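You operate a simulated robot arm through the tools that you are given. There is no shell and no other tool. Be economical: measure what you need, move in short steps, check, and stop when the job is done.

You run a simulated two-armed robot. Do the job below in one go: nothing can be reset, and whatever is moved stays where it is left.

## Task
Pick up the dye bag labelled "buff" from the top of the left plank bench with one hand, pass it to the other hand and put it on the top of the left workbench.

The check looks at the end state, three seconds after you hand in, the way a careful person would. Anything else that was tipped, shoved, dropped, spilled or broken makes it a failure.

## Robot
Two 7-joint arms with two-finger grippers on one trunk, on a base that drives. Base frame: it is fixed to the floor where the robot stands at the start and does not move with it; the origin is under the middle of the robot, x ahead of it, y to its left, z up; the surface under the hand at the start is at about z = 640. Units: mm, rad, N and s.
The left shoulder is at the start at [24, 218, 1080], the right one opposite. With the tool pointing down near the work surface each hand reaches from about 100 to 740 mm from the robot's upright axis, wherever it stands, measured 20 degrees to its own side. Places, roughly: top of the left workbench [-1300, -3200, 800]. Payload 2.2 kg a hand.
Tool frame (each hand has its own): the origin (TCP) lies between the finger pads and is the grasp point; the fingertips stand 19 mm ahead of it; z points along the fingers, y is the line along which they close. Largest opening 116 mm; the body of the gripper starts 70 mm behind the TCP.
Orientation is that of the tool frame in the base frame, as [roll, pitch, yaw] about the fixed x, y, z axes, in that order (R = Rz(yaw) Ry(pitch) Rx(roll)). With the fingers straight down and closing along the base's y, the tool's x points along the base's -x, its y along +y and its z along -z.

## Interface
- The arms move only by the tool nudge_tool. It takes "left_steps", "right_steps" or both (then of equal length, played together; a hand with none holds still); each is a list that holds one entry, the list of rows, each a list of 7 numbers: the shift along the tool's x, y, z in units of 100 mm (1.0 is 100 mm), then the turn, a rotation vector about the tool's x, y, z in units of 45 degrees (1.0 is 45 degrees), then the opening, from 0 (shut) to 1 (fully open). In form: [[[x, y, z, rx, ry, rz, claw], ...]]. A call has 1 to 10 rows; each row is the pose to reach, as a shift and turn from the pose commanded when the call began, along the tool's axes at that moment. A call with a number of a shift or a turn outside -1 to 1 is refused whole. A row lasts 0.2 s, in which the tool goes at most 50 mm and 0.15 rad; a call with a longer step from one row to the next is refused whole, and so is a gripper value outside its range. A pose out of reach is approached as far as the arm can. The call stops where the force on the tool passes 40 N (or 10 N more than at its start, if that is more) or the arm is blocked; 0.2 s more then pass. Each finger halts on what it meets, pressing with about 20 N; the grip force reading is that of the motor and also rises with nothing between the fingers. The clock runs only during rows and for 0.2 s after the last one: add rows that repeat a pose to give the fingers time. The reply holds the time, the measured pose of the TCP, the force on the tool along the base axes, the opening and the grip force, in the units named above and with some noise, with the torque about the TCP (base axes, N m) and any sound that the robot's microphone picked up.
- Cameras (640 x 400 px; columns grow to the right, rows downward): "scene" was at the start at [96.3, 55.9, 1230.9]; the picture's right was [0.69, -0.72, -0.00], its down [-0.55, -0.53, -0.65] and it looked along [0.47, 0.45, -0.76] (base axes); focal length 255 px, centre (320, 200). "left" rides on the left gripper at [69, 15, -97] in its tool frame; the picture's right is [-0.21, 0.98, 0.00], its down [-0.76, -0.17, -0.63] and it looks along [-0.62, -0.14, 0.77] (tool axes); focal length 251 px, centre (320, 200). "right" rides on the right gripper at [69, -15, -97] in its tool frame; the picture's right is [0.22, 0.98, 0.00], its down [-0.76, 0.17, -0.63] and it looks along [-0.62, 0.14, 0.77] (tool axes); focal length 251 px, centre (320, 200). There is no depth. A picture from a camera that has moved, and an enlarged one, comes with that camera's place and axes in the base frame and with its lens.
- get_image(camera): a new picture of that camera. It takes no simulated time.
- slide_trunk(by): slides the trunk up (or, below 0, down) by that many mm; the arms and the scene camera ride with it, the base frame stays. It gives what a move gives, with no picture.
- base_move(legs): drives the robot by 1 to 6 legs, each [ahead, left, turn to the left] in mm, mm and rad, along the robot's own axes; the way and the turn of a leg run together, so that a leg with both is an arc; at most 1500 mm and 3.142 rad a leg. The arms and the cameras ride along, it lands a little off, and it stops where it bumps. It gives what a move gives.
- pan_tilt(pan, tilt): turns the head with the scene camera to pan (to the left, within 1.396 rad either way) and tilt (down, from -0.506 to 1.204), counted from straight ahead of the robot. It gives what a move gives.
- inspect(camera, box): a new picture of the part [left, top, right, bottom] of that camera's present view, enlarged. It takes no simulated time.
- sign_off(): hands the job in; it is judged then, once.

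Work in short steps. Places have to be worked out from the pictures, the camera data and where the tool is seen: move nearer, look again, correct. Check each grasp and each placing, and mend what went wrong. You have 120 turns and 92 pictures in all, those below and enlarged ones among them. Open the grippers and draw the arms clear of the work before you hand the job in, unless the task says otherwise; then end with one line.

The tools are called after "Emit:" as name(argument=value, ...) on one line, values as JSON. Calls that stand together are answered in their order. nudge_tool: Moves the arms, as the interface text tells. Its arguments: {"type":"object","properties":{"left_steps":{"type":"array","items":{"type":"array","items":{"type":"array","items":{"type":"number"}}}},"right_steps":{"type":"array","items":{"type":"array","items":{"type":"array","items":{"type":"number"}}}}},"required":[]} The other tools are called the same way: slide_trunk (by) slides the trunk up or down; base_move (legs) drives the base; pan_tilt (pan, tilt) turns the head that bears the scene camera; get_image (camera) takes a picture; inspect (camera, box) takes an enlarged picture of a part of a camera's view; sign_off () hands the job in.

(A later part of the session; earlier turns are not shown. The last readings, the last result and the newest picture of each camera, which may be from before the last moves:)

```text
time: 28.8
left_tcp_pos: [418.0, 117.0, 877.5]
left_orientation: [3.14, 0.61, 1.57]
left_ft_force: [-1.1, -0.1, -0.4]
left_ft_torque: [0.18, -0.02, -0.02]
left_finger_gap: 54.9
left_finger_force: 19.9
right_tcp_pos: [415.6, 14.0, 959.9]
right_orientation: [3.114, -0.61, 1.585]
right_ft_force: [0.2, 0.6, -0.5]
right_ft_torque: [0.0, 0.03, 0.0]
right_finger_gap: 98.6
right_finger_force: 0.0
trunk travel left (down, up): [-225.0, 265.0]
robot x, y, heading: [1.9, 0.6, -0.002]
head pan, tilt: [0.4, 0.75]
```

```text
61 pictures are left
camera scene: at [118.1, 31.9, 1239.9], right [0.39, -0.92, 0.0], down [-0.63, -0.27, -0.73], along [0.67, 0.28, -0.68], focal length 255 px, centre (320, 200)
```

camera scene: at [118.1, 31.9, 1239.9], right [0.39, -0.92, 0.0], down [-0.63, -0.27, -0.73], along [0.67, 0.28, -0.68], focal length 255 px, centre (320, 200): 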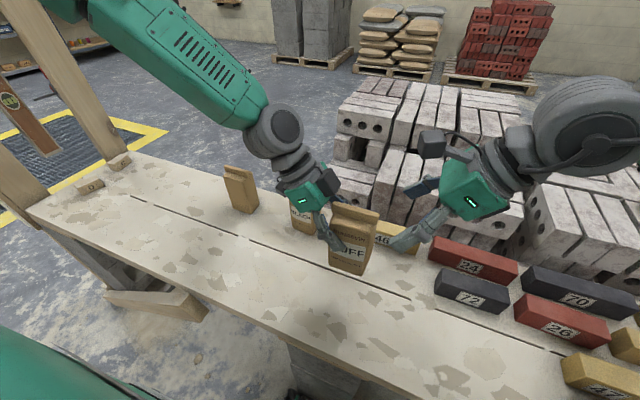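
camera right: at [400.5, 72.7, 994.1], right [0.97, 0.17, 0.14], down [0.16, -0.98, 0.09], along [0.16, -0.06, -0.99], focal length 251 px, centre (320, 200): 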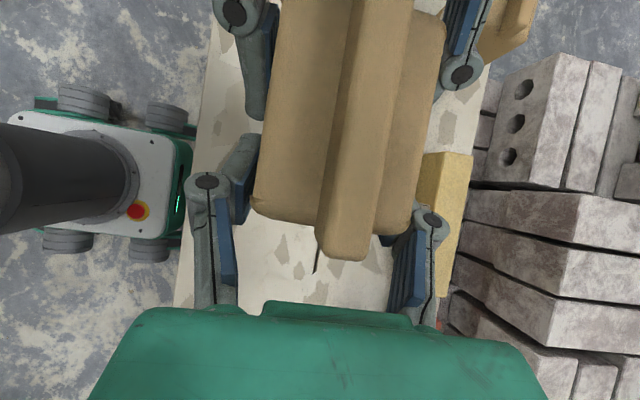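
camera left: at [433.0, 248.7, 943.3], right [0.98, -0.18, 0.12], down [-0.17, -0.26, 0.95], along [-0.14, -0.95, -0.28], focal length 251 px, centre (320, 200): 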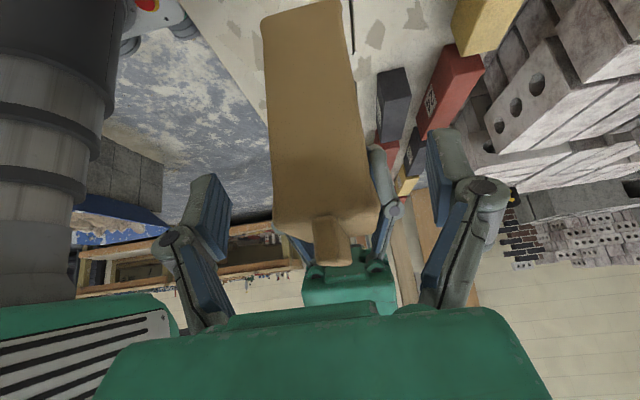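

Handover done; the left hand alone holds the bag. I look to the right for the way to the workbench.

Emit:
pan_tilt(pan=-1.39, tilt=0.35)

Emit:
get_image(camera="scene")

Emit:
pan_tilt(pan=1.39, tilt=0.45)

Emit:
get_image(camera="scene")

```text
time: 30.6
left_tcp_pos: [419.0, 116.7, 877.0]
left_orientation: [3.14, 0.612, 1.571]
left_ft_force: [-0.4, 0.0, 0.7]
left_ft_torque: [0.17, -0.02, 0.01]
left_finger_gap: 54.9
left_finger_force: 19.8
right_tcp_pos: [417.5, 13.8, 958.3]
right_orientation: [3.113, -0.609, 1.584]
right_ft_force: [0.3, 0.1, 0.8]
right_ft_torque: [0.02, 0.01, -0.01]
right_finger_gap: 98.6
right_finger_force: 0.0
trunk travel left (down, up): [-225.0, 265.0]
robot x, y, heading: [-1.6, -1.1, 0.001]
head pan, tilt: [-1.389, 0.351]
```

```text
60 pictures are left
camera scene: at [59.3, -91.3, 1275.8], right [-0.98, -0.18, 0.0], down [-0.07, 0.34, -0.94], along [0.17, -0.92, -0.34], focal length 255 px, centre (320, 200)
```

scene: 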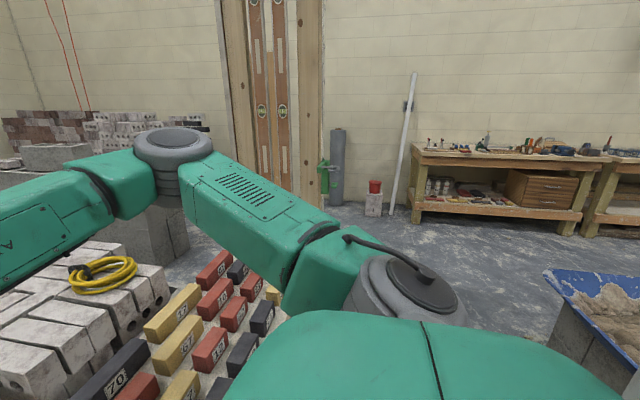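

```text
time: 33.1
left_tcp_pos: [418.6, 118.2, 877.0]
left_orientation: [3.139, 0.614, 1.57]
left_ft_force: [0.5, 0.2, -0.1]
left_ft_torque: [0.13, 0.01, 0.01]
left_finger_gap: 54.7
left_finger_force: 20.3
right_tcp_pos: [416.4, 14.7, 958.1]
right_orientation: [3.114, -0.609, 1.583]
right_ft_force: [0.7, -0.3, -0.3]
right_ft_torque: [0.03, 0.04, -0.02]
right_finger_gap: 98.4
right_finger_force: 0.1
trunk travel left (down, up): [-225.0, 265.0]
robot x, y, heading: [2.9, -0.9, -0.003]
head pan, tilt: [1.389, 0.45]
```

```text
59 pictures are left
camera scene: at [59.0, 90.9, 1266.5], right [0.98, -0.18, 0.0], down [-0.08, -0.43, -0.9], along [0.16, 0.89, -0.44], focal length 255 px, centre (320, 200)
```

scene: 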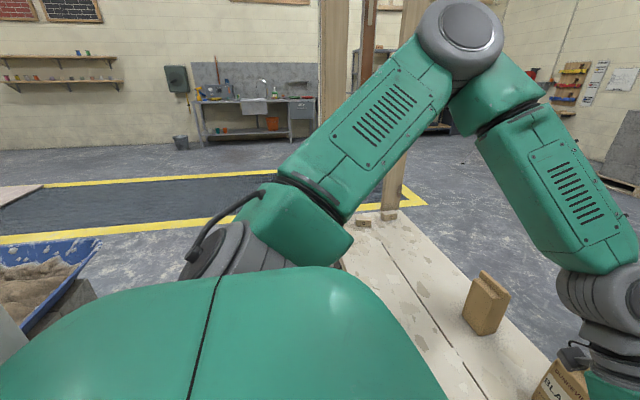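

The left workbench stands ahead when facing −y, roughly x −2200 to −480; a blue tub lies behind me (rim near x −770) and ends at about y −1290. I back up 150 mm and turn right 90°.

Emit:
base_move(legs=[[-150, 0, 0], [0, 0, -1.571]])

Emit:
pan_tilt(pan=-0.3, tilt=0.5)

Emit:
get_image(camera="scene")

```text
time: 38.2
left_tcp_pos: [-20.0, -414.4, 876.5]
left_orientation: [-3.141, 0.612, 0.029]
left_ft_force: [0.2, 0.0, -0.6]
left_ft_torque: [0.02, -0.19, 0.0]
left_finger_gap: 54.8
left_finger_force: 20.6
right_tcp_pos: [-123.7, -416.9, 958.8]
right_orientation: [3.113, -0.609, 0.043]
right_ft_force: [-0.2, 0.6, -1.0]
right_ft_torque: [-0.02, 0.02, -0.02]
right_finger_gap: 98.6
right_finger_force: 0.1
trunk travel left (down, up): [-225.0, 265.0]
robot x, y, heading: [-154.5, -2.4, -1.538]
head pan, tilt: [1.389, 0.45]
```

```text
time: 39.9
left_tcp_pos: [-20.0, -411.1, 878.0]
left_orientation: [3.137, 0.614, 0.029]
left_ft_force: [-0.5, 0.1, -0.1]
left_ft_torque: [-0.03, -0.15, 0.01]
left_finger_gap: 54.7
left_finger_force: 19.9
right_tcp_pos: [-124.0, -412.7, 960.3]
right_orientation: [3.111, -0.61, 0.047]
right_ft_force: [-0.4, -1.1, -0.3]
right_ft_torque: [0.02, 0.0, 0.04]
right_finger_gap: 98.6
right_finger_force: 0.1
trunk travel left (down, up): [-225.0, 265.0]
robot x, y, heading: [-151.8, 3.7, -1.544]
head pan, tilt: [-0.3, 0.499]
```

```text
58 pictures are left
camera scene: at [-174.2, -132.5, 1261.8], right [-0.96, 0.27, 0.0], down [0.13, 0.47, -0.88], along [-0.23, -0.84, -0.48], focal length 255 px, centre (320, 200)
```

scene: 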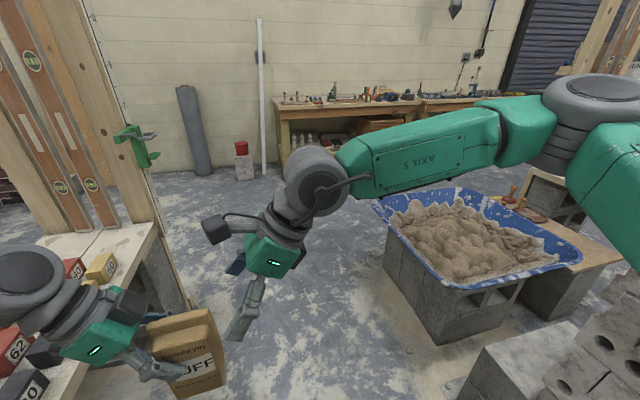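

The lane is clear; the tub edge is near x −760 and a green clamp sticks out near [224, −1300, 960] on the left. I shift 150 mm right, square up, and drive 1500 ahead.

Emit:
base_move(legs=[[0, -150, -0.027], [1500, 0, 0]])

Emit:
pan_tilt(pan=-0.5, tilt=0.4)

Emit:
get_image(camera="scene")

```text
time: 48.4
left_tcp_pos: [-226.8, -1936.2, 877.7]
left_orientation: [3.14, 0.615, -0.041]
left_ft_force: [1.1, -0.1, -6.9]
left_ft_torque: [0.02, -0.17, 0.03]
left_finger_gap: 54.8
left_finger_force: 19.6
right_tcp_pos: [-331.5, -1931.7, 960.4]
right_orientation: [3.11, -0.61, -0.026]
right_ft_force: [0.5, -0.8, -0.1]
right_ft_torque: [0.05, 0.03, -0.01]
right_finger_gap: 98.9
right_finger_force: 0.1
trunk travel left (down, up): [-225.0, 265.0]
robot x, y, heading: [-330.5, -1512.6, -1.611]
head pan, tilt: [-0.3, 0.499]
```

```text
time: 49.1
left_tcp_pos: [-240.0, -1932.0, 878.8]
left_orientation: [3.133, 0.606, -0.05]
left_ft_force: [-1.5, 0.7, -6.7]
left_ft_torque: [-0.02, -0.27, -0.03]
left_finger_gap: 54.9
left_finger_force: 19.9
right_tcp_pos: [-343.8, -1928.4, 961.7]
right_orientation: [3.105, -0.616, -0.029]
right_ft_force: [-0.4, -1.2, 0.3]
right_ft_torque: [0.06, -0.06, 0.06]
right_finger_gap: 98.8
right_finger_force: 0.1
trunk travel left (down, up): [-225.0, 265.0]
robot x, y, heading: [-336.0, -1516.8, -1.612]
head pan, tilt: [-0.499, 0.4]
```

```text
57 pictures are left
camera scene: at [-422.9, -1639.3, 1268.8], right [-0.86, 0.52, -0.02], down [0.23, 0.34, -0.91], along [-0.46, -0.79, -0.41], focal length 255 px, centre (320, 200)
```

scene: 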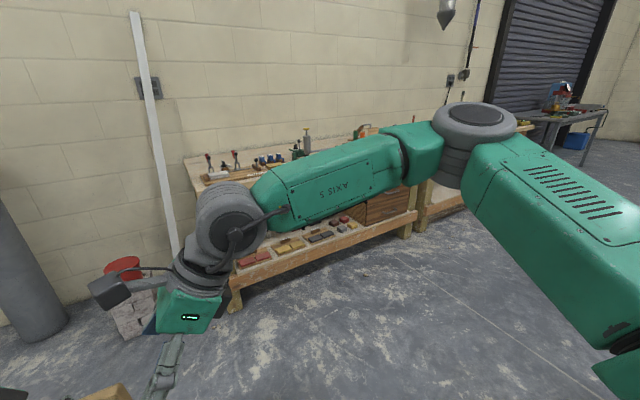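

Bag still held (−7 N). The workbench's near-left front corner works out at about [−523, −2935]. I go 450 ahead, then strafe right 750, squaring the heading.

Emit:
base_move(legs=[[450, 0, 0.04], [0, -750, 0]])

Emit:
pan_tilt(pan=0.0, tilt=0.45)

Emit:
get_image(camera="scene")

```text
time: 55.5
left_tcp_pos: [-966.9, -2364.3, 877.4]
left_orientation: [3.131, 0.626, -0.02]
left_ft_force: [0.8, 0.0, -6.6]
left_ft_torque: [-0.05, -0.16, -0.03]
left_finger_gap: 54.5
left_finger_force: 20.0
right_tcp_pos: [-1068.8, -2359.5, 960.5]
right_orientation: [3.103, -0.594, 0.006]
right_ft_force: [-0.5, 1.1, 0.3]
right_ft_torque: [-0.05, 0.0, -0.08]
right_finger_gap: 98.3
right_finger_force: 0.0
trunk travel left (down, up): [-225.0, 265.0]
robot x, y, heading: [-1087.7, -1951.6, -1.583]
head pan, tilt: [-0.499, 0.4]
```

```text
time: 56.4
left_tcp_pos: [-1008.9, -2358.2, 885.8]
left_orientation: [3.126, 0.587, -0.026]
left_ft_force: [-1.6, 0.6, -6.3]
left_ft_torque: [-0.02, -0.23, 0.01]
left_finger_gap: 54.9
left_finger_force: 19.9
right_tcp_pos: [-1113.0, -2355.4, 964.4]
right_orientation: [3.103, -0.636, 0.004]
right_ft_force: [-1.0, 0.2, 0.4]
right_ft_torque: [0.05, -0.07, 0.07]
right_finger_gap: 98.7
right_finger_force: 0.0
trunk travel left (down, up): [-225.0, 265.0]
robot x, y, heading: [-1096.5, -1950.9, -1.585]
head pan, tilt: [0.0, 0.45]
```

```text
56 pictures are left
camera scene: at [-1111.8, -2086.3, 1266.3], right [-1.0, 0.01, -0.01], down [0.01, 0.44, -0.9], along [-0.01, -0.9, -0.44], focal length 255 px, centre (320, 200)
```

scene: 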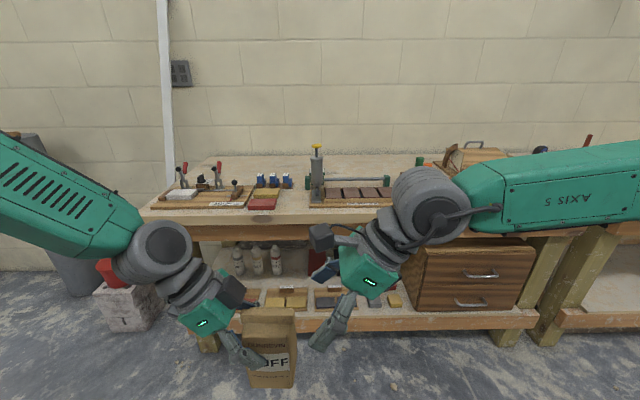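

The bench top shows tools along most of it; front edge y≈−2949. I raise the trunk 150 so the bag clears the 800 top, and go 300 nearer to look down on it.

Emit:
slide_trunk(by=200)

Emit:
base_move(legs=[[250, 0, 0.012]])

Emit:
pan_tilt(pan=0.0, tilt=0.65)

Emit:
get_image(camera="scene")

```text
time: 58.6
left_tcp_pos: [-953.6, -2360.4, 1078.2]
left_orientation: [3.132, 0.631, -0.013]
left_ft_force: [1.6, -1.0, -7.6]
left_ft_torque: [-0.01, -0.11, 0.02]
left_finger_gap: 54.5
left_finger_force: 19.7
right_tcp_pos: [-1054.1, -2355.2, 1164.7]
right_orientation: [3.098, -0.592, 0.012]
right_ft_force: [1.1, 1.3, -0.2]
right_ft_torque: [-0.07, 0.08, -0.03]
right_finger_gap: 98.6
right_finger_force: 0.0
trunk travel left (down, up): [-425.0, 65.0]
robot x, y, heading: [-1084.7, -1952.4, -1.584]
head pan, tilt: [0.0, 0.45]
```

```text
time: 60.4
left_tcp_pos: [-963.5, -2600.9, 1079.8]
left_orientation: [3.131, 0.621, -0.01]
left_ft_force: [0.1, -0.2, -7.8]
left_ft_torque: [-0.03, -0.16, -0.03]
left_finger_gap: 54.6
left_finger_force: 20.1
right_tcp_pos: [-1065.5, -2599.1, 1165.5]
right_orientation: [3.098, -0.6, 0.017]
right_ft_force: [0.4, 0.5, 0.1]
right_ft_torque: [-0.05, -0.01, -0.02]
right_finger_gap: 98.6
right_finger_force: 0.0
trunk travel left (down, up): [-425.0, 65.0]
robot x, y, heading: [-1087.3, -2195.5, -1.574]
head pan, tilt: [0.0, 0.45]
```

```text
time: 61.1
left_tcp_pos: [-1000.9, -2601.0, 1083.3]
left_orientation: [3.128, 0.593, -0.013]
left_ft_force: [-3.6, 0.1, -5.7]
left_ft_torque: [0.01, -0.28, -0.05]
left_finger_gap: 54.7
left_finger_force: 20.0
right_tcp_pos: [-1105.8, -2600.6, 1164.3]
right_orientation: [3.1, -0.626, 0.013]
right_ft_force: [-2.3, -2.3, -0.4]
right_ft_torque: [0.13, -0.18, 0.09]
right_finger_gap: 98.7
right_finger_force: 0.0
trunk travel left (down, up): [-425.0, 65.0]
robot x, y, heading: [-1098.9, -2193.2, -1.571]
head pan, tilt: [0.0, 0.649]
```

```text
55 pictures are left
camera scene: at [-1160.5, -2330.4, 1446.2], right [-1.0, 0.0, -0.04], down [0.03, 0.61, -0.79], along [0.02, -0.79, -0.61], focal length 255 px, centre (320, 200)
```

scene: 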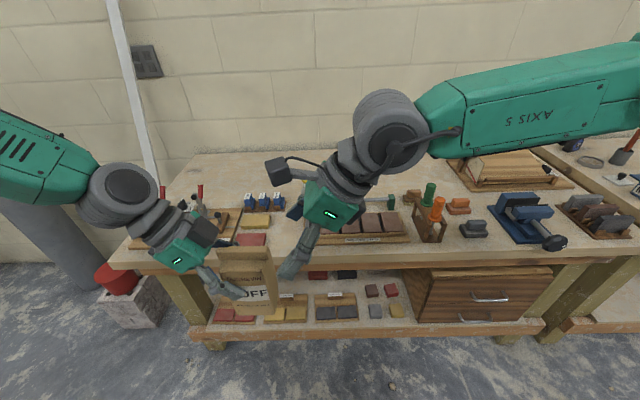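

The trunk is swaying a little after the move; I let it settle with idle rows and read again.

Emit:
nudge_tool(left_steps=[[[0, 0, 0, 0, 0, 0, 0.2], [0, 0, 0, 0, 0, 0, 0.2], [0, 0, 0, 0, 0, 0, 0.2], [0, 0, 0, 0, 0, 0, 0.2], [0, 0, 0, 0, 0, 0, 0.2], [0, 0, 0, 0, 0, 0, 0.2], [0, 0, 0, 0, 0, 0, 0.2], [0, 0, 0, 0, 0, 0, 0.2], [0, 0, 0, 0, 0, 0, 0.2], [0, 0, 0, 0, 0, 0, 0.2]]])

Emit:
nudge_tool(left_steps=[[[0, 0, 0, 0, 0, 0, 0.2], [0, 0, 0, 0, 0, 0, 0.2]]])

Emit:
nudge_tool(left_steps=[[[0, 0, 0, 0, 0, 0, 0.2], [0, 0, 0, 0, 0, 0, 0.2]]])

Emit:
get_image(camera="scene")

```text
time: 63.5
left_tcp_pos: [-909.7, -2596.9, 1076.2]
left_orientation: [3.131, 0.659, -0.007]
left_ft_force: [-0.8, -1.9, -9.5]
left_ft_torque: [0.07, -0.17, -0.08]
left_finger_gap: 55.0
left_finger_force: 19.6
right_tcp_pos: [-1008.8, -2592.2, 1164.4]
right_orientation: [3.092, -0.566, 0.023]
right_ft_force: [-0.4, 0.7, -1.3]
right_ft_torque: [-0.09, -0.06, -0.03]
right_finger_gap: 98.3
right_finger_force: 0.2
trunk travel left (down, up): [-425.0, 65.0]
robot x, y, heading: [-1071.6, -2194.5, -1.577]
head pan, tilt: [0.0, 0.649]
stopped in row 10 (left hand): the arm was blocked; the commanded pose is now the measured one
```

```text
time: 64.1
left_tcp_pos: [-918.3, -2596.5, 1079.2]
left_orientation: [3.127, 0.649, -0.006]
left_ft_force: [0.7, -0.1, -7.3]
left_ft_torque: [-0.01, -0.12, -0.01]
left_finger_gap: 54.8
left_finger_force: 19.8
right_tcp_pos: [-1017.4, -2595.1, 1168.2]
right_orientation: [3.087, -0.575, 0.029]
right_ft_force: [0.9, 0.3, -0.4]
right_ft_torque: [-0.04, 0.03, -0.02]
right_finger_gap: 98.6
right_finger_force: 0.0
trunk travel left (down, up): [-425.0, 65.0]
robot x, y, heading: [-1075.8, -2195.6, -1.572]
head pan, tilt: [0.0, 0.649]
```

```text
time: 64.9
left_tcp_pos: [-965.3, -2592.2, 1084.3]
left_orientation: [3.122, 0.619, -0.02]
left_ft_force: [-0.7, 1.0, -7.0]
left_ft_torque: [-0.02, -0.15, 0.02]
left_finger_gap: 55.0
left_finger_force: 20.0
right_tcp_pos: [-1066.2, -2590.5, 1170.6]
right_orientation: [3.085, -0.6, 0.022]
right_ft_force: [-0.8, 0.1, 0.2]
right_ft_torque: [0.06, -0.01, 0.01]
right_finger_gap: 98.9
right_finger_force: 0.0
trunk travel left (down, up): [-425.0, 65.0]
robot x, y, heading: [-1088.3, -2194.7, -1.576]
head pan, tilt: [0.0, 0.649]
stopped in row 2 (left hand): the arm was blocked; the commanded pose is now the measured one
```

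```text
54 pictures are left
camera scene: at [-1125.4, -2328.6, 1447.8], right [-1.0, 0.01, -0.02], down [0.02, 0.61, -0.79], along [0.01, -0.79, -0.61], focal length 255 px, centre (320, 200)
```

scene: 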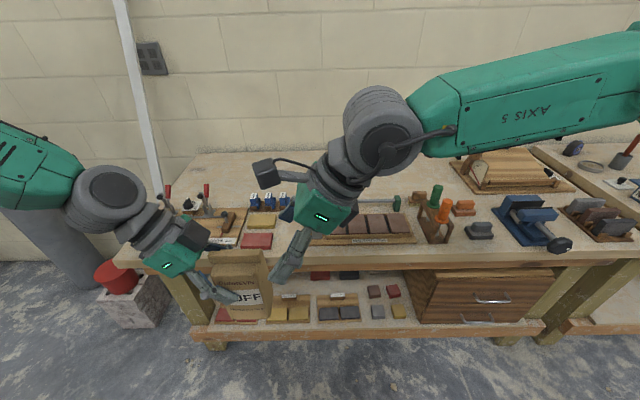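

The whole robot is rocking sideways. I lower the trunk by 120 to calm it (bag bottom stays near 865, above the bench top) and read repeatedly.

Emit:
slide_trunk(by=-120)

Emit:
pan_tilt(pan=0.0, tilt=0.66)

Emit:
pan_tilt(pan=0.0, tilt=0.65)

Emit:
pan_tilt(pan=0.0, tilt=0.66)

Emit:
pan_tilt(pan=0.0, tilt=0.65)

```text
time: 66.4
left_tcp_pos: [-982.2, -2591.2, 966.8]
left_orientation: [3.117, 0.606, -0.026]
left_ft_force: [-0.9, -0.8, -7.0]
left_ft_torque: [-0.02, -0.26, -0.03]
left_finger_gap: 54.7
left_finger_force: 19.9
right_tcp_pos: [-1086.3, -2589.3, 1051.4]
right_orientation: [3.084, -0.615, 0.02]
right_ft_force: [-1.5, -1.5, 0.2]
right_ft_torque: [0.09, -0.1, 0.01]
right_finger_gap: 98.7
right_finger_force: 0.0
trunk travel left (down, up): [-305.0, 185.0]
robot x, y, heading: [-1096.5, -2195.1, -1.572]
head pan, tilt: [0.0, 0.649]
```

```text
time: 67.0
left_tcp_pos: [-922.5, -2592.4, 957.8]
left_orientation: [3.12, 0.654, -0.015]
left_ft_force: [0.5, -1.4, -8.8]
left_ft_torque: [0.05, -0.12, 0.01]
left_finger_gap: 54.8
left_finger_force: 19.8
right_tcp_pos: [-1020.1, -2589.9, 1048.4]
right_orientation: [3.085, -0.566, 0.029]
right_ft_force: [0.4, 0.4, 0.7]
right_ft_torque: [-0.05, 0.03, -0.05]
right_finger_gap: 98.2
right_finger_force: 0.1
trunk travel left (down, up): [-305.0, 185.0]
robot x, y, heading: [-1078.3, -2197.5, -1.578]
head pan, tilt: [0.0, 0.66]
```

```text
time: 67.6
left_tcp_pos: [-934.4, -2592.1, 961.0]
left_orientation: [3.122, 0.646, -0.015]
left_ft_force: [2.1, 0.3, -8.2]
left_ft_torque: [0.02, -0.07, 0.04]
left_finger_gap: 54.9
left_finger_force: 20.4
right_tcp_pos: [-1032.5, -2590.1, 1048.4]
right_orientation: [3.082, -0.573, 0.029]
right_ft_force: [1.6, 1.9, 0.0]
right_ft_torque: [-0.05, 0.09, -0.04]
right_finger_gap: 98.6
right_finger_force: 0.0
trunk travel left (down, up): [-305.0, 185.0]
robot x, y, heading: [-1082.0, -2197.1, -1.577]
head pan, tilt: [0.0, 0.649]
```

```text
time: 68.2
left_tcp_pos: [-992.4, -2591.8, 968.1]
left_orientation: [3.12, 0.597, -0.022]
left_ft_force: [-2.6, -0.2, -7.6]
left_ft_torque: [0.02, -0.27, -0.04]
left_finger_gap: 54.6
left_finger_force: 19.9
right_tcp_pos: [-1095.6, -2591.5, 1050.6]
right_orientation: [3.087, -0.623, 0.021]
right_ft_force: [-1.5, -0.8, -0.7]
right_ft_torque: [0.03, -0.11, 0.07]
right_finger_gap: 98.6
right_finger_force: 0.1
trunk travel left (down, up): [-305.0, 185.0]
robot x, y, heading: [-1094.4, -2195.9, -1.575]
head pan, tilt: [0.0, 0.66]
```

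```text
time: 68.8
left_tcp_pos: [-946.8, -2591.6, 963.1]
left_orientation: [3.12, 0.636, -0.017]
left_ft_force: [0.6, -0.3, -7.2]
left_ft_torque: [-0.03, -0.17, 0.01]
left_finger_gap: 54.6
left_finger_force: 19.9
right_tcp_pos: [-1047.3, -2588.2, 1049.6]
right_orientation: [3.085, -0.586, 0.026]
right_ft_force: [-0.3, 0.8, 0.7]
right_ft_torque: [0.01, 0.0, -0.05]
right_finger_gap: 98.5
right_finger_force: 0.0
trunk travel left (down, up): [-305.0, 185.0]
robot x, y, heading: [-1086.7, -2197.1, -1.573]
head pan, tilt: [0.0, 0.649]
```

A persistent rocking of about ±35 mm with slow decay. I wait by slowly tilting the head, and look down at the base for a cause.

Emit:
pan_tilt(pan=0.0, tilt=1.2)

Emit:
get_image(camera="scene")

Emit:
pan_tilt(pan=0.0, tilt=-0.5)

Emit:
pan_tilt(pan=0.0, tilt=1.2)

Emit:
pan_tilt(pan=0.0, tilt=-0.5)

Emit:
pan_tilt(pan=0.0, tilt=0.65)

Emit:
pan_tilt(pan=0.0, tilt=0.7)

Emit:
pan_tilt(pan=0.0, tilt=0.65)

```text
time: 69.8
left_tcp_pos: [-975.5, -2591.6, 967.8]
left_orientation: [3.116, 0.61, -0.025]
left_ft_force: [-1.3, 1.7, -6.6]
left_ft_torque: [0.02, -0.21, 0.02]
left_finger_gap: 54.7
left_finger_force: 19.9
right_tcp_pos: [-1079.1, -2589.0, 1050.6]
right_orientation: [3.082, -0.608, 0.023]
right_ft_force: [-1.7, -0.3, 0.4]
right_ft_torque: [0.07, -0.03, 0.03]
right_finger_gap: 98.6
right_finger_force: 0.1
trunk travel left (down, up): [-305.0, 185.0]
robot x, y, heading: [-1093.6, -2196.4, -1.578]
head pan, tilt: [0.0, 1.201]
```

```text
53 pictures are left
camera scene: at [-1099.9, -2295.5, 1288.4], right [-1.0, 0.0, 0.0], down [0.0, 0.93, -0.36], along [0.0, -0.36, -0.93], focal length 255 px, centre (320, 200)
```

scene: 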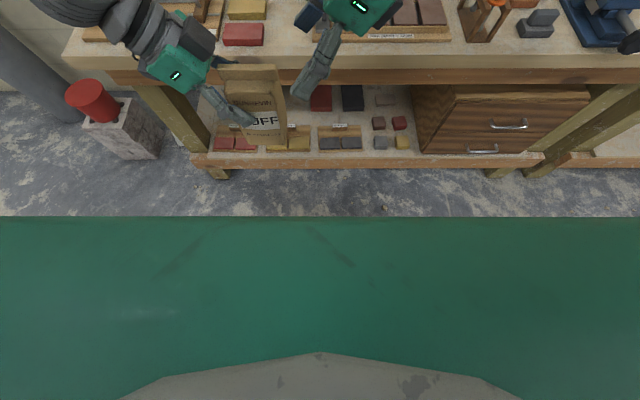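

```text
time: 71.5
left_tcp_pos: [-974.9, -2590.1, 967.7]
left_orientation: [3.116, 0.613, -0.025]
left_ft_force: [-1.6, 1.2, -6.5]
left_ft_torque: [-0.04, -0.21, -0.03]
left_finger_gap: 54.7
left_finger_force: 19.9
right_tcp_pos: [-1076.9, -2589.0, 1051.4]
right_orientation: [3.082, -0.607, 0.025]
right_ft_force: [-0.7, 0.2, 0.5]
right_ft_torque: [0.03, -0.05, -0.02]
right_finger_gap: 98.3
right_finger_force: 0.0
trunk travel left (down, up): [-305.0, 185.0]
robot x, y, heading: [-1094.6, -2196.6, -1.576]
head pan, tilt: [0.0, -0.499]
```

```text
time: 73.3
left_tcp_pos: [-972.5, -2590.4, 967.4]
left_orientation: [3.115, 0.615, -0.023]
left_ft_force: [-1.6, 1.1, -6.8]
left_ft_torque: [-0.04, -0.22, 0.0]
left_finger_gap: 54.7
left_finger_force: 20.1
right_tcp_pos: [-1073.5, -2588.0, 1051.8]
right_orientation: [3.083, -0.607, 0.025]
right_ft_force: [-0.7, 0.2, 0.8]
right_ft_torque: [0.04, 0.01, 0.05]
right_finger_gap: 98.8
right_finger_force: 0.1
trunk travel left (down, up): [-305.0, 185.0]
robot x, y, heading: [-1092.0, -2198.2, -1.574]
head pan, tilt: [0.0, 1.201]
```

```text
time: 75.0
left_tcp_pos: [-967.7, -2590.9, 966.3]
left_orientation: [3.115, 0.617, -0.023]
left_ft_force: [-0.7, 0.3, -7.4]
left_ft_torque: [-0.02, -0.23, 0.0]
left_finger_gap: 54.8
left_finger_force: 19.5
right_tcp_pos: [-1070.2, -2588.5, 1051.8]
right_orientation: [3.081, -0.603, 0.027]
right_ft_force: [0.1, 0.1, 0.6]
right_ft_torque: [-0.01, 0.01, -0.02]
right_finger_gap: 98.7
right_finger_force: 0.0
trunk travel left (down, up): [-305.0, 185.0]
robot x, y, heading: [-1091.5, -2198.8, -1.581]
head pan, tilt: [0.0, -0.499]
```

```text
time: 76.4
left_tcp_pos: [-917.1, -2591.5, 959.8]
left_orientation: [3.121, 0.657, -0.015]
left_ft_force: [2.8, -0.7, -8.3]
left_ft_torque: [0.01, -0.1, 0.03]
left_finger_gap: 54.6
left_finger_force: 20.2
right_tcp_pos: [-1015.2, -2588.1, 1049.9]
right_orientation: [3.081, -0.565, 0.031]
right_ft_force: [1.4, 1.4, -0.3]
right_ft_torque: [-0.09, 0.14, -0.02]
right_finger_gap: 98.5
right_finger_force: 0.0
trunk travel left (down, up): [-305.0, 185.0]
robot x, y, heading: [-1080.3, -2197.1, -1.579]
head pan, tilt: [0.0, 0.649]
```

```text
time: 77.0
left_tcp_pos: [-982.8, -2593.4, 966.1]
left_orientation: [3.121, 0.606, -0.022]
left_ft_force: [-0.9, -0.5, -7.0]
left_ft_torque: [-0.03, -0.21, 0.05]
left_finger_gap: 54.7
left_finger_force: 20.1
right_tcp_pos: [-1085.9, -2593.7, 1050.0]
right_orientation: [3.087, -0.618, 0.022]
right_ft_force: [-0.6, -1.8, -0.2]
right_ft_torque: [0.17, -0.02, 0.07]
right_finger_gap: 98.7
right_finger_force: 0.1
trunk travel left (down, up): [-305.0, 185.0]
robot x, y, heading: [-1097.9, -2197.2, -1.573]
head pan, tilt: [0.0, 0.7]
```

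```text
time: 77.6
left_tcp_pos: [-972.5, -2590.3, 966.9]
left_orientation: [3.116, 0.614, -0.023]
left_ft_force: [-1.5, 1.0, -5.7]
left_ft_torque: [-0.01, -0.23, -0.02]
left_finger_gap: 55.1
left_finger_force: 20.0
right_tcp_pos: [-1074.4, -2589.2, 1051.1]
right_orientation: [3.082, -0.607, 0.027]
right_ft_force: [-1.2, -0.2, -0.4]
right_ft_torque: [0.01, -0.03, 0.01]
right_finger_gap: 98.8
right_finger_force: 0.0
trunk travel left (down, up): [-305.0, 185.0]
robot x, y, heading: [-1090.5, -2198.6, -1.573]
head pan, tilt: [0.0, 0.649]
```

The rocking is sustained (period near 0.9 s). Still 300 mm clear of the bench, I lower the trunk well down to damp it.

Emit:
slide_trunk(by=-250)

Emit:
pan_tilt(pan=0.0, tilt=0.7)

Emit:
pan_tilt(pan=0.0, tilt=0.65)

Emit:
pan_tilt(pan=0.0, tilt=0.8)

Emit:
pan_tilt(pan=0.0, tilt=0.65)

Emit:
pan_tilt(pan=0.0, tilt=0.7)

```text
time: 80.2
left_tcp_pos: [-981.6, -2591.6, 718.7]
left_orientation: [3.117, 0.6, -0.025]
left_ft_force: [-3.5, -0.2, -6.4]
left_ft_torque: [-0.02, -0.28, 0.01]
left_finger_gap: 54.8
left_finger_force: 20.0
right_tcp_pos: [-1085.3, -2589.9, 800.0]
right_orientation: [3.086, -0.621, 0.019]
right_ft_force: [-1.9, -1.0, -0.4]
right_ft_torque: [0.12, -0.19, 0.05]
right_finger_gap: 98.7
right_finger_force: 0.2
trunk travel left (down, up): [-55.0, 435.0]
robot x, y, heading: [-1097.8, -2193.3, -1.576]
head pan, tilt: [0.0, 0.649]
```

```text
time: 80.8
left_tcp_pos: [-961.8, -2591.7, 716.4]
left_orientation: [3.118, 0.618, -0.021]
left_ft_force: [-1.4, 0.4, -7.5]
left_ft_torque: [0.01, -0.18, 0.01]
left_finger_gap: 54.7
left_finger_force: 20.0
right_tcp_pos: [-1063.6, -2589.8, 801.1]
right_orientation: [3.084, -0.602, 0.024]
right_ft_force: [-0.2, -1.1, -0.5]
right_ft_torque: [-0.01, -0.06, 0.01]
right_finger_gap: 98.5
right_finger_force: 0.1
trunk travel left (down, up): [-55.0, 435.0]
robot x, y, heading: [-1090.4, -2196.3, -1.574]
head pan, tilt: [0.0, 0.7]
```

```text
time: 81.5
left_tcp_pos: [-933.3, -2592.9, 710.9]
left_orientation: [3.123, 0.648, -0.014]
left_ft_force: [0.9, -0.4, -8.1]
left_ft_torque: [0.01, -0.08, 0.01]
left_finger_gap: 54.7
left_finger_force: 19.8
right_tcp_pos: [-1031.7, -2589.3, 798.7]
right_orientation: [3.084, -0.572, 0.029]
right_ft_force: [1.3, 1.1, -0.1]
right_ft_torque: [-0.08, 0.13, -0.03]
right_finger_gap: 98.6
right_finger_force: 0.0
trunk travel left (down, up): [-55.0, 435.0]
robot x, y, heading: [-1085.2, -2195.1, -1.572]
head pan, tilt: [0.0, 0.649]
```

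```text
time: 82.2
left_tcp_pos: [-928.7, -2591.7, 710.5]
left_orientation: [3.122, 0.655, -0.012]
left_ft_force: [1.9, 0.1, -8.2]
left_ft_torque: [0.0, -0.05, 0.01]
left_finger_gap: 54.7
left_finger_force: 19.8
right_tcp_pos: [-1027.7, -2589.2, 799.5]
right_orientation: [3.084, -0.568, 0.028]
right_ft_force: [1.2, 0.7, 0.0]
right_ft_torque: [-0.01, 0.08, 0.02]
right_finger_gap: 98.3
right_finger_force: 0.2
trunk travel left (down, up): [-55.0, 435.0]
robot x, y, heading: [-1084.7, -2197.0, -1.574]
head pan, tilt: [0.0, 0.799]
```

```text
time: 82.9
left_tcp_pos: [-931.7, -2592.4, 710.8]
left_orientation: [3.121, 0.649, -0.012]
left_ft_force: [2.3, -0.2, -7.8]
left_ft_torque: [0.03, -0.07, -0.02]
left_finger_gap: 54.8
left_finger_force: 20.2
right_tcp_pos: [-1030.4, -2589.9, 800.1]
right_orientation: [3.084, -0.571, 0.031]
right_ft_force: [0.5, 0.7, -0.8]
right_ft_torque: [-0.03, 0.06, -0.04]
right_finger_gap: 98.5
right_finger_force: 0.0
trunk travel left (down, up): [-55.0, 435.0]
robot x, y, heading: [-1084.8, -2194.0, -1.578]
head pan, tilt: [0.0, 0.649]
```

```text
time: 83.5
left_tcp_pos: [-948.8, -2592.3, 713.7]
left_orientation: [3.118, 0.63, -0.018]
left_ft_force: [0.8, -0.6, -7.6]
left_ft_torque: [-0.02, -0.12, 0.0]
left_finger_gap: 54.6
left_finger_force: 19.9
right_tcp_pos: [-1049.7, -2590.1, 799.0]
right_orientation: [3.086, -0.586, 0.025]
right_ft_force: [-0.1, 0.1, 0.5]
right_ft_torque: [0.0, 0.03, 0.0]
right_finger_gap: 98.8
right_finger_force: 0.1
trunk travel left (down, up): [-55.0, 435.0]
robot x, y, heading: [-1089.7, -2197.5, -1.579]
head pan, tilt: [0.0, 0.7]
```

The mean attitude is also tilted by about 0.02 rad, so a wheel may be sitting on debris. I drive 150 ahead (bag still 150 clear of the bench) and check whether it calms.

Emit:
base_move(legs=[[150, 0, 0]])

Emit:
nudge_tool(right_steps=[[[0, 0, 0, 0, 0, 0, 0.85]]])

Emit:
nudge_tool(right_steps=[[[0, 0, 0, 0, 0, 0, 0.85]]])

Emit:
nudge_tool(right_steps=[[[0, 0, 0, 0, 0, 0, 0.85]]])

Emit:
nudge_tool(right_steps=[[[0, 0, 0, 0, 0, 0, 0.85]]])

```text
time: 84.9
left_tcp_pos: [-964.3, -2744.4, 714.6]
left_orientation: [3.122, 0.618, -0.015]
left_ft_force: [-0.6, -1.0, -8.1]
left_ft_torque: [0.0, -0.2, -0.03]
left_finger_gap: 54.7
left_finger_force: 19.7
right_tcp_pos: [-1068.9, -2743.2, 799.1]
right_orientation: [3.086, -0.601, 0.022]
right_ft_force: [-0.3, 0.3, -1.5]
right_ft_torque: [0.03, -0.07, 0.02]
right_finger_gap: 98.8
right_finger_force: 0.1
trunk travel left (down, up): [-55.0, 435.0]
robot x, y, heading: [-1091.4, -2353.3, -1.576]
head pan, tilt: [0.0, 0.7]
```

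```text
time: 85.3
left_tcp_pos: [-947.7, -2741.4, 713.6]
left_orientation: [3.117, 0.638, -0.018]
left_ft_force: [1.0, -0.1, -7.3]
left_ft_torque: [0.02, -0.14, -0.03]
left_finger_gap: 54.8
left_finger_force: 19.8
right_tcp_pos: [-1048.3, -2740.9, 800.9]
right_orientation: [3.085, -0.581, 0.026]
right_ft_force: [0.4, 0.0, -0.4]
right_ft_torque: [0.02, 0.03, -0.02]
right_finger_gap: 98.3
right_finger_force: 0.1
trunk travel left (down, up): [-55.0, 435.0]
robot x, y, heading: [-1088.5, -2351.2, -1.574]
head pan, tilt: [0.0, 0.7]
```

```text
time: 85.7
left_tcp_pos: [-962.3, -2741.6, 714.3]
left_orientation: [3.114, 0.623, -0.023]
left_ft_force: [-0.4, 0.0, -7.5]
left_ft_torque: [0.0, -0.18, -0.01]
left_finger_gap: 54.6
left_finger_force: 20.5
right_tcp_pos: [-1064.3, -2740.0, 801.2]
right_orientation: [3.085, -0.595, 0.025]
right_ft_force: [-0.8, 0.0, -0.7]
right_ft_torque: [0.05, -0.07, 0.03]
right_finger_gap: 98.8
right_finger_force: 0.1
trunk travel left (down, up): [-55.0, 435.0]
robot x, y, heading: [-1095.8, -2345.8, -1.58]
head pan, tilt: [0.0, 0.7]
```

```text
time: 86.1
left_tcp_pos: [-950.8, -2742.9, 713.0]
left_orientation: [3.117, 0.636, -0.019]
left_ft_force: [-0.2, -0.1, -7.9]
left_ft_torque: [0.0, -0.15, -0.04]
left_finger_gap: 54.9
left_finger_force: 20.5
right_tcp_pos: [-1051.6, -2741.7, 801.4]
right_orientation: [3.082, -0.583, 0.028]
right_ft_force: [-0.2, -0.8, -0.6]
right_ft_torque: [0.0, 0.03, -0.04]
right_finger_gap: 98.5
right_finger_force: 0.1
trunk travel left (down, up): [-55.0, 435.0]
robot x, y, heading: [-1091.5, -2346.0, -1.579]
head pan, tilt: [0.0, 0.7]
```

```text
time: 86.5
left_tcp_pos: [-959.6, -2742.0, 715.4]
left_orientation: [3.115, 0.626, -0.019]
left_ft_force: [-1.0, 0.2, -7.1]
left_ft_torque: [-0.02, -0.24, 0.0]
left_finger_gap: 55.0
left_finger_force: 19.9
right_tcp_pos: [-1061.4, -2740.7, 801.2]
right_orientation: [3.083, -0.594, 0.025]
right_ft_force: [-0.5, 0.5, -0.3]
right_ft_torque: [0.0, -0.01, 0.0]
right_finger_gap: 98.7
right_finger_force: 0.1
trunk travel left (down, up): [-55.0, 435.0]
robot x, y, heading: [-1094.7, -2349.5, -1.576]
head pan, tilt: [0.0, 0.7]
```

The rocking has dropped to about ±5 mm; it seems head moves excite it. I wait without moving the head.

Emit:
nudge_tool(right_steps=[[[0, 0, 0, 0, 0, 0, 0.85], [0, 0, 0, 0, 0, 0, 0.85], [0, 0, 0, 0, 0, 0, 0.85], [0, 0, 0, 0, 0, 0, 0.85], [0, 0, 0, 0, 0, 0, 0.85], [0, 0, 0, 0, 0, 0, 0.85]]])

Emit:
nudge_tool(right_steps=[[[0, 0, 0, 0, 0, 0, 0.85]]])

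Emit:
slide_trunk(by=250)

Emit:
nudge_tool(right_steps=[[[0, 0, 0, 0, 0, 0, 0.85]]])

Emit:
nudge_tool(right_steps=[[[0, 0, 0, 0, 0, 0, 0.85]]])

Emit:
get_image(camera="scene")

```text
time: 87.9
left_tcp_pos: [-958.6, -2741.8, 714.6]
left_orientation: [3.114, 0.631, -0.023]
left_ft_force: [-1.0, 0.2, -7.6]
left_ft_torque: [0.0, -0.17, 0.0]
left_finger_gap: 54.5
left_finger_force: 19.9
right_tcp_pos: [-1059.9, -2739.7, 801.1]
right_orientation: [3.081, -0.589, 0.026]
right_ft_force: [1.1, -0.6, -0.3]
right_ft_torque: [-0.03, 0.0, 0.01]
right_finger_gap: 98.7
right_finger_force: 0.1
trunk travel left (down, up): [-55.0, 435.0]
robot x, y, heading: [-1092.9, -2348.8, -1.573]
head pan, tilt: [0.0, 0.7]
```

```text
time: 88.3
left_tcp_pos: [-954.2, -2742.0, 714.5]
left_orientation: [3.116, 0.633, -0.02]
left_ft_force: [-0.2, -0.2, -7.4]
left_ft_torque: [0.0, -0.15, -0.01]
left_finger_gap: 54.6
left_finger_force: 19.9
right_tcp_pos: [-1055.4, -2739.9, 798.9]
right_orientation: [3.084, -0.586, 0.026]
right_ft_force: [-0.7, 0.4, 0.0]
right_ft_torque: [-0.01, 0.03, 0.01]
right_finger_gap: 98.7
right_finger_force: 0.0
trunk travel left (down, up): [-55.0, 435.0]
robot x, y, heading: [-1094.8, -2350.0, -1.576]
head pan, tilt: [0.0, 0.7]
```

```text
time: 90.9
left_tcp_pos: [-954.5, -2743.1, 964.1]
left_orientation: [3.116, 0.632, -0.022]
left_ft_force: [-0.2, 0.5, -7.1]
left_ft_torque: [-0.02, -0.15, -0.03]
left_finger_gap: 54.6
left_finger_force: 20.0
right_tcp_pos: [-1057.4, -2741.0, 1051.2]
right_orientation: [3.083, -0.589, 0.028]
right_ft_force: [0.0, 0.1, 0.6]
right_ft_torque: [-0.02, -0.01, 0.01]
right_finger_gap: 98.7
right_finger_force: 0.0
trunk travel left (down, up): [-305.0, 185.0]
robot x, y, heading: [-1094.3, -2348.9, -1.581]
head pan, tilt: [0.0, 0.7]
```

```text
time: 91.3
left_tcp_pos: [-955.6, -2743.5, 964.4]
left_orientation: [3.116, 0.631, -0.022]
left_ft_force: [0.1, 0.7, -7.4]
left_ft_torque: [0.03, -0.15, 0.03]
left_finger_gap: 54.7
left_finger_force: 20.1
right_tcp_pos: [-1055.9, -2739.8, 1050.3]
right_orientation: [3.083, -0.588, 0.025]
right_ft_force: [-0.2, 0.0, -0.2]
right_ft_torque: [0.0, 0.0, 0.03]
right_finger_gap: 98.4
right_finger_force: 0.2
trunk travel left (down, up): [-305.0, 185.0]
robot x, y, heading: [-1092.8, -2348.9, -1.575]
head pan, tilt: [0.0, 0.7]
```

```text
time: 91.7
left_tcp_pos: [-955.5, -2743.6, 963.7]
left_orientation: [3.115, 0.632, -0.022]
left_ft_force: [0.4, 0.1, -7.0]
left_ft_torque: [-0.02, -0.19, -0.01]
left_finger_gap: 54.4
left_finger_force: 20.2
right_tcp_pos: [-1055.9, -2741.1, 1050.7]
right_orientation: [3.082, -0.588, 0.025]
right_ft_force: [-0.1, -0.1, -1.1]
right_ft_torque: [0.04, 0.0, -0.01]
right_finger_gap: 98.8
right_finger_force: 0.0
trunk travel left (down, up): [-305.0, 185.0]
robot x, y, heading: [-1089.2, -2349.7, -1.576]
head pan, tilt: [0.0, 0.7]
```

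```text
52 pictures are left
camera scene: at [-1093.5, -2478.2, 1324.1], right [-1.0, 0.0, 0.0], down [0.0, 0.65, -0.76], along [0.0, -0.76, -0.65], focal length 255 px, centre (320, 200)
```

scene: 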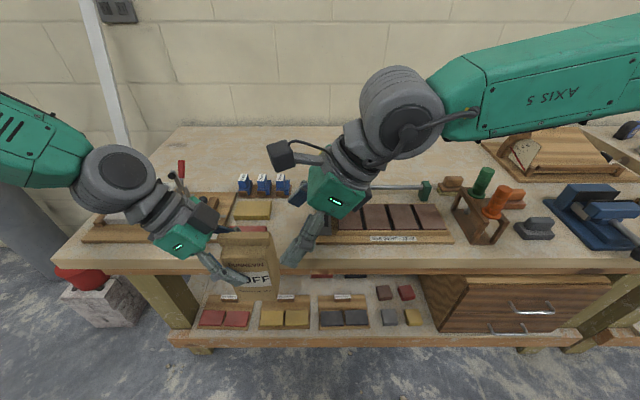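

Calm now. I retract the right hand (back and up) to uncover the bench top, then zoom on it.

Emit:
nudge_tool(right_steps=[[[0, -0.2, -0.2, 0, 0, 0, 0.85], [0, -0.4, -0.4, 0, 0, 0, 0.85], [0, -0.6, -0.6, 0, 0, 0, 0.85], [0, -0.8, -0.8, 0, 0, 0, 0.85], [0, -0.9, -1, 0, 0, 0, 0.85], [0, -0.9, -1, 0, 0, 0, 0.85]]])

Emit:
inspect(camera="scene", box=[50, 110, 350, 300])

Emit:
inspect(camera="scene", box=[300, 110, 600, 300])

```text
time: 93.1
left_tcp_pos: [-955.9, -2743.0, 965.0]
left_orientation: [3.114, 0.631, -0.019]
left_ft_force: [0.4, -0.3, -7.0]
left_ft_torque: [0.01, -0.16, -0.03]
left_finger_gap: 54.9
left_finger_force: 20.0
right_tcp_pos: [-1111.1, -2645.3, 1128.3]
right_orientation: [3.082, -0.588, 0.025]
right_ft_force: [0.3, 0.4, -0.6]
right_ft_torque: [0.0, 0.0, -0.01]
right_finger_gap: 98.6
right_finger_force: 0.1
trunk travel left (down, up): [-305.0, 185.0]
robot x, y, heading: [-1089.4, -2348.2, -1.577]
head pan, tilt: [0.0, 0.7]
```

```text
2.11 times, centred on (200, 205) of scene
camera zoom: at [-1094.2, -2477.9, 1324.1], right [-1.0, 0.0, 0.0], down [0.0, 0.65, -0.76], along [0.0, -0.76, -0.65], focal length 536 px, centre (573, 190)
```

zoom: 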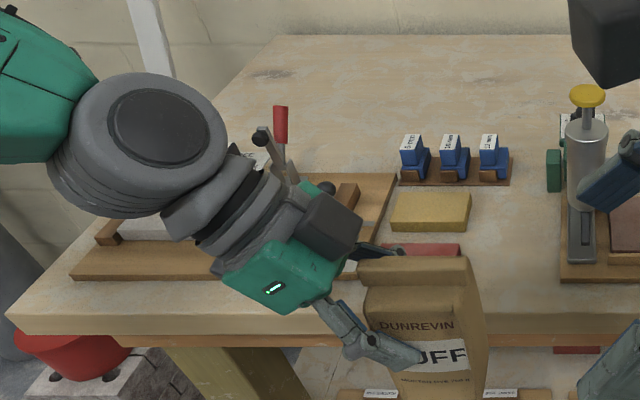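

```text
2.11 times, centred on (450, 205) of scene
camera zoom: at [-1094.2, -2477.9, 1324.1], right [-1.0, 0.0, 0.0], down [0.0, 0.65, -0.76], along [0.0, -0.76, -0.65], focal length 536 px, centre (46, 190)
```

zoom: 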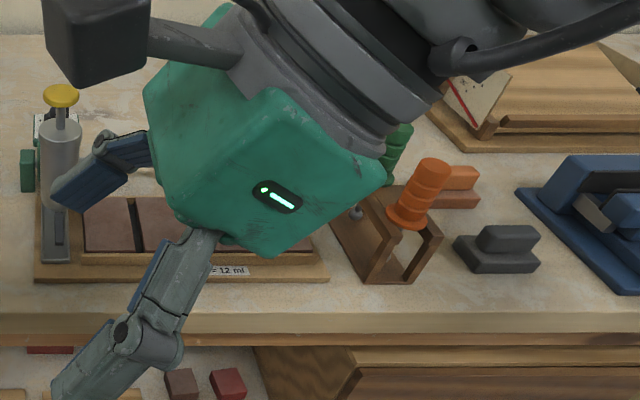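

Best clear spot: the ~110 mm gap between the yellow/red blocks and the press tray, around [−1020, −2940]. I raise the trunk 100 first, giving a second view for the bench height.

Emit:
slide_trunk(by=100)

Emit:
nudge_tool(right_steps=[[[0, 0, 0, 0, 0, 0, 0.85]]])

Emit:
inspect(camera="scene", box=[50, 130, 350, 320])

```text
time: 94.4
left_tcp_pos: [-955.2, -2743.3, 1063.7]
left_orientation: [3.116, 0.631, -0.019]
left_ft_force: [0.3, -0.3, -6.7]
left_ft_torque: [0.02, -0.17, -0.03]
left_finger_gap: 54.8
left_finger_force: 20.0
right_tcp_pos: [-1111.5, -2646.8, 1228.2]
right_orientation: [3.085, -0.589, 0.027]
right_ft_force: [-0.3, 0.1, 0.2]
right_ft_torque: [0.03, 0.0, -0.02]
right_finger_gap: 98.6
right_finger_force: 0.1
trunk travel left (down, up): [-405.0, 85.0]
robot x, y, heading: [-1092.4, -2347.9, -1.576]
head pan, tilt: [0.0, 0.7]
```

```text
time: 94.8
left_tcp_pos: [-955.8, -2743.3, 1065.0]
left_orientation: [3.114, 0.632, -0.021]
left_ft_force: [-0.4, 0.4, -7.5]
left_ft_torque: [0.02, -0.15, 0.02]
left_finger_gap: 54.7
left_finger_force: 20.3
right_tcp_pos: [-1111.2, -2646.1, 1229.1]
right_orientation: [3.082, -0.59, 0.026]
right_ft_force: [-0.3, -0.5, -0.1]
right_ft_torque: [0.05, 0.0, 0.02]
right_finger_gap: 98.6
right_finger_force: 0.1
trunk travel left (down, up): [-405.0, 85.0]
robot x, y, heading: [-1094.4, -2348.8, -1.574]
head pan, tilt: [0.0, 0.7]
```

```text
2.11 times, centred on (200, 225) of scene
camera zoom: at [-1094.1, -2477.9, 1424.1], right [-1.0, 0.0, 0.0], down [0.0, 0.65, -0.76], along [0.0, -0.76, -0.65], focal length 536 px, centre (573, 147)
```

zoom: 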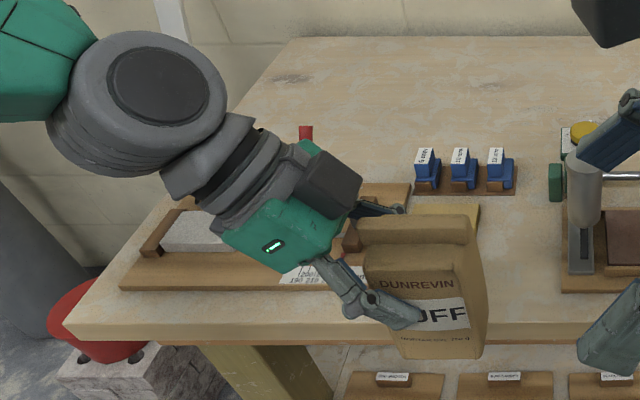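

Triangulation gives the bench top at z≈841, front edge y≈−2835; the gap runs x −1081 to −964. Target TCP is about [−996, −2915]. Drive 120 ahead with the bag bottom at about 965.

Emit:
base_move(legs=[[120, 0, 0]])

Emit:
nudge_tool(right_steps=[[[0, 0, 0, 0, 0, 0, 0.85], [0, 0, 0, 0, 0, 0, 0.85], [0, 0, 0, 0, 0, 0, 0.85], [0, 0, 0, 0, 0, 0, 0.85]]])

Emit:
get_image(camera="scene")

Emit:
get_image(camera="left")

```text
time: 96.0
left_tcp_pos: [-956.3, -2859.6, 1065.4]
left_orientation: [3.118, 0.632, -0.018]
left_ft_force: [-0.1, 0.2, -7.4]
left_ft_torque: [0.01, -0.2, 0.01]
left_finger_gap: 54.6
left_finger_force: 20.4
right_tcp_pos: [-1111.4, -2763.4, 1229.1]
right_orientation: [3.084, -0.588, 0.027]
right_ft_force: [0.3, -0.8, -0.4]
right_ft_torque: [0.02, -0.01, 0.0]
right_finger_gap: 98.4
right_finger_force: 0.1
trunk travel left (down, up): [-405.0, 85.0]
robot x, y, heading: [-1090.9, -2462.6, -1.574]
head pan, tilt: [0.0, 0.7]
```

```text
time: 97.0
left_tcp_pos: [-954.2, -2857.3, 1066.2]
left_orientation: [3.115, 0.632, -0.021]
left_ft_force: [0.4, -0.3, -7.2]
left_ft_torque: [0.0, -0.19, 0.01]
left_finger_gap: 54.6
left_finger_force: 20.0
right_tcp_pos: [-1110.7, -2760.7, 1229.4]
right_orientation: [3.079, -0.588, 0.03]
right_ft_force: [0.6, -0.3, -0.5]
right_ft_torque: [-0.02, -0.01, 0.01]
right_finger_gap: 98.5
right_finger_force: 0.0
trunk travel left (down, up): [-405.0, 85.0]
robot x, y, heading: [-1093.7, -2467.5, -1.571]
head pan, tilt: [0.0, 0.7]
```

```text
48 pictures are left
camera scene: at [-1094.3, -2594.4, 1424.2], right [-1.0, 0.0, 0.0], down [0.0, 0.65, -0.76], along [0.0, -0.76, -0.65], focal length 255 px, centre (320, 200)
```

scene: 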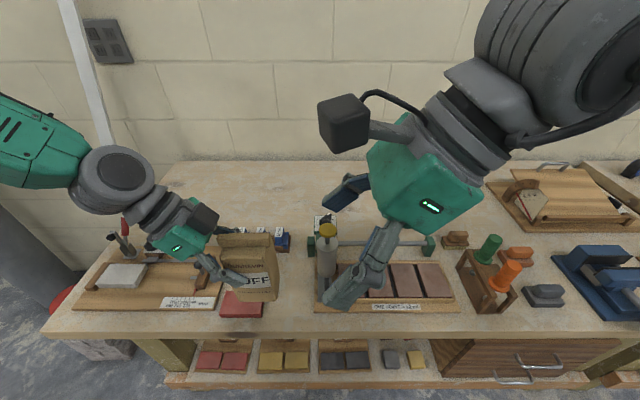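

```text
47 pictures are left
camera left: at [-842.2, -2870.1, 1104.3], right [-0.18, -0.97, 0.15], down [-0.24, 0.19, 0.95], along [-0.96, 0.13, -0.26], focal length 251 px, centre (320, 200)
```

left: 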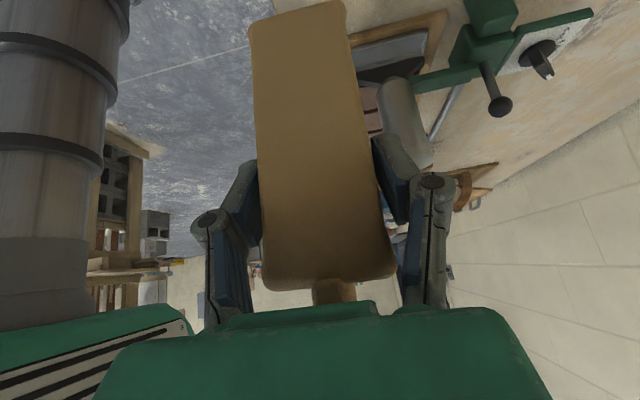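

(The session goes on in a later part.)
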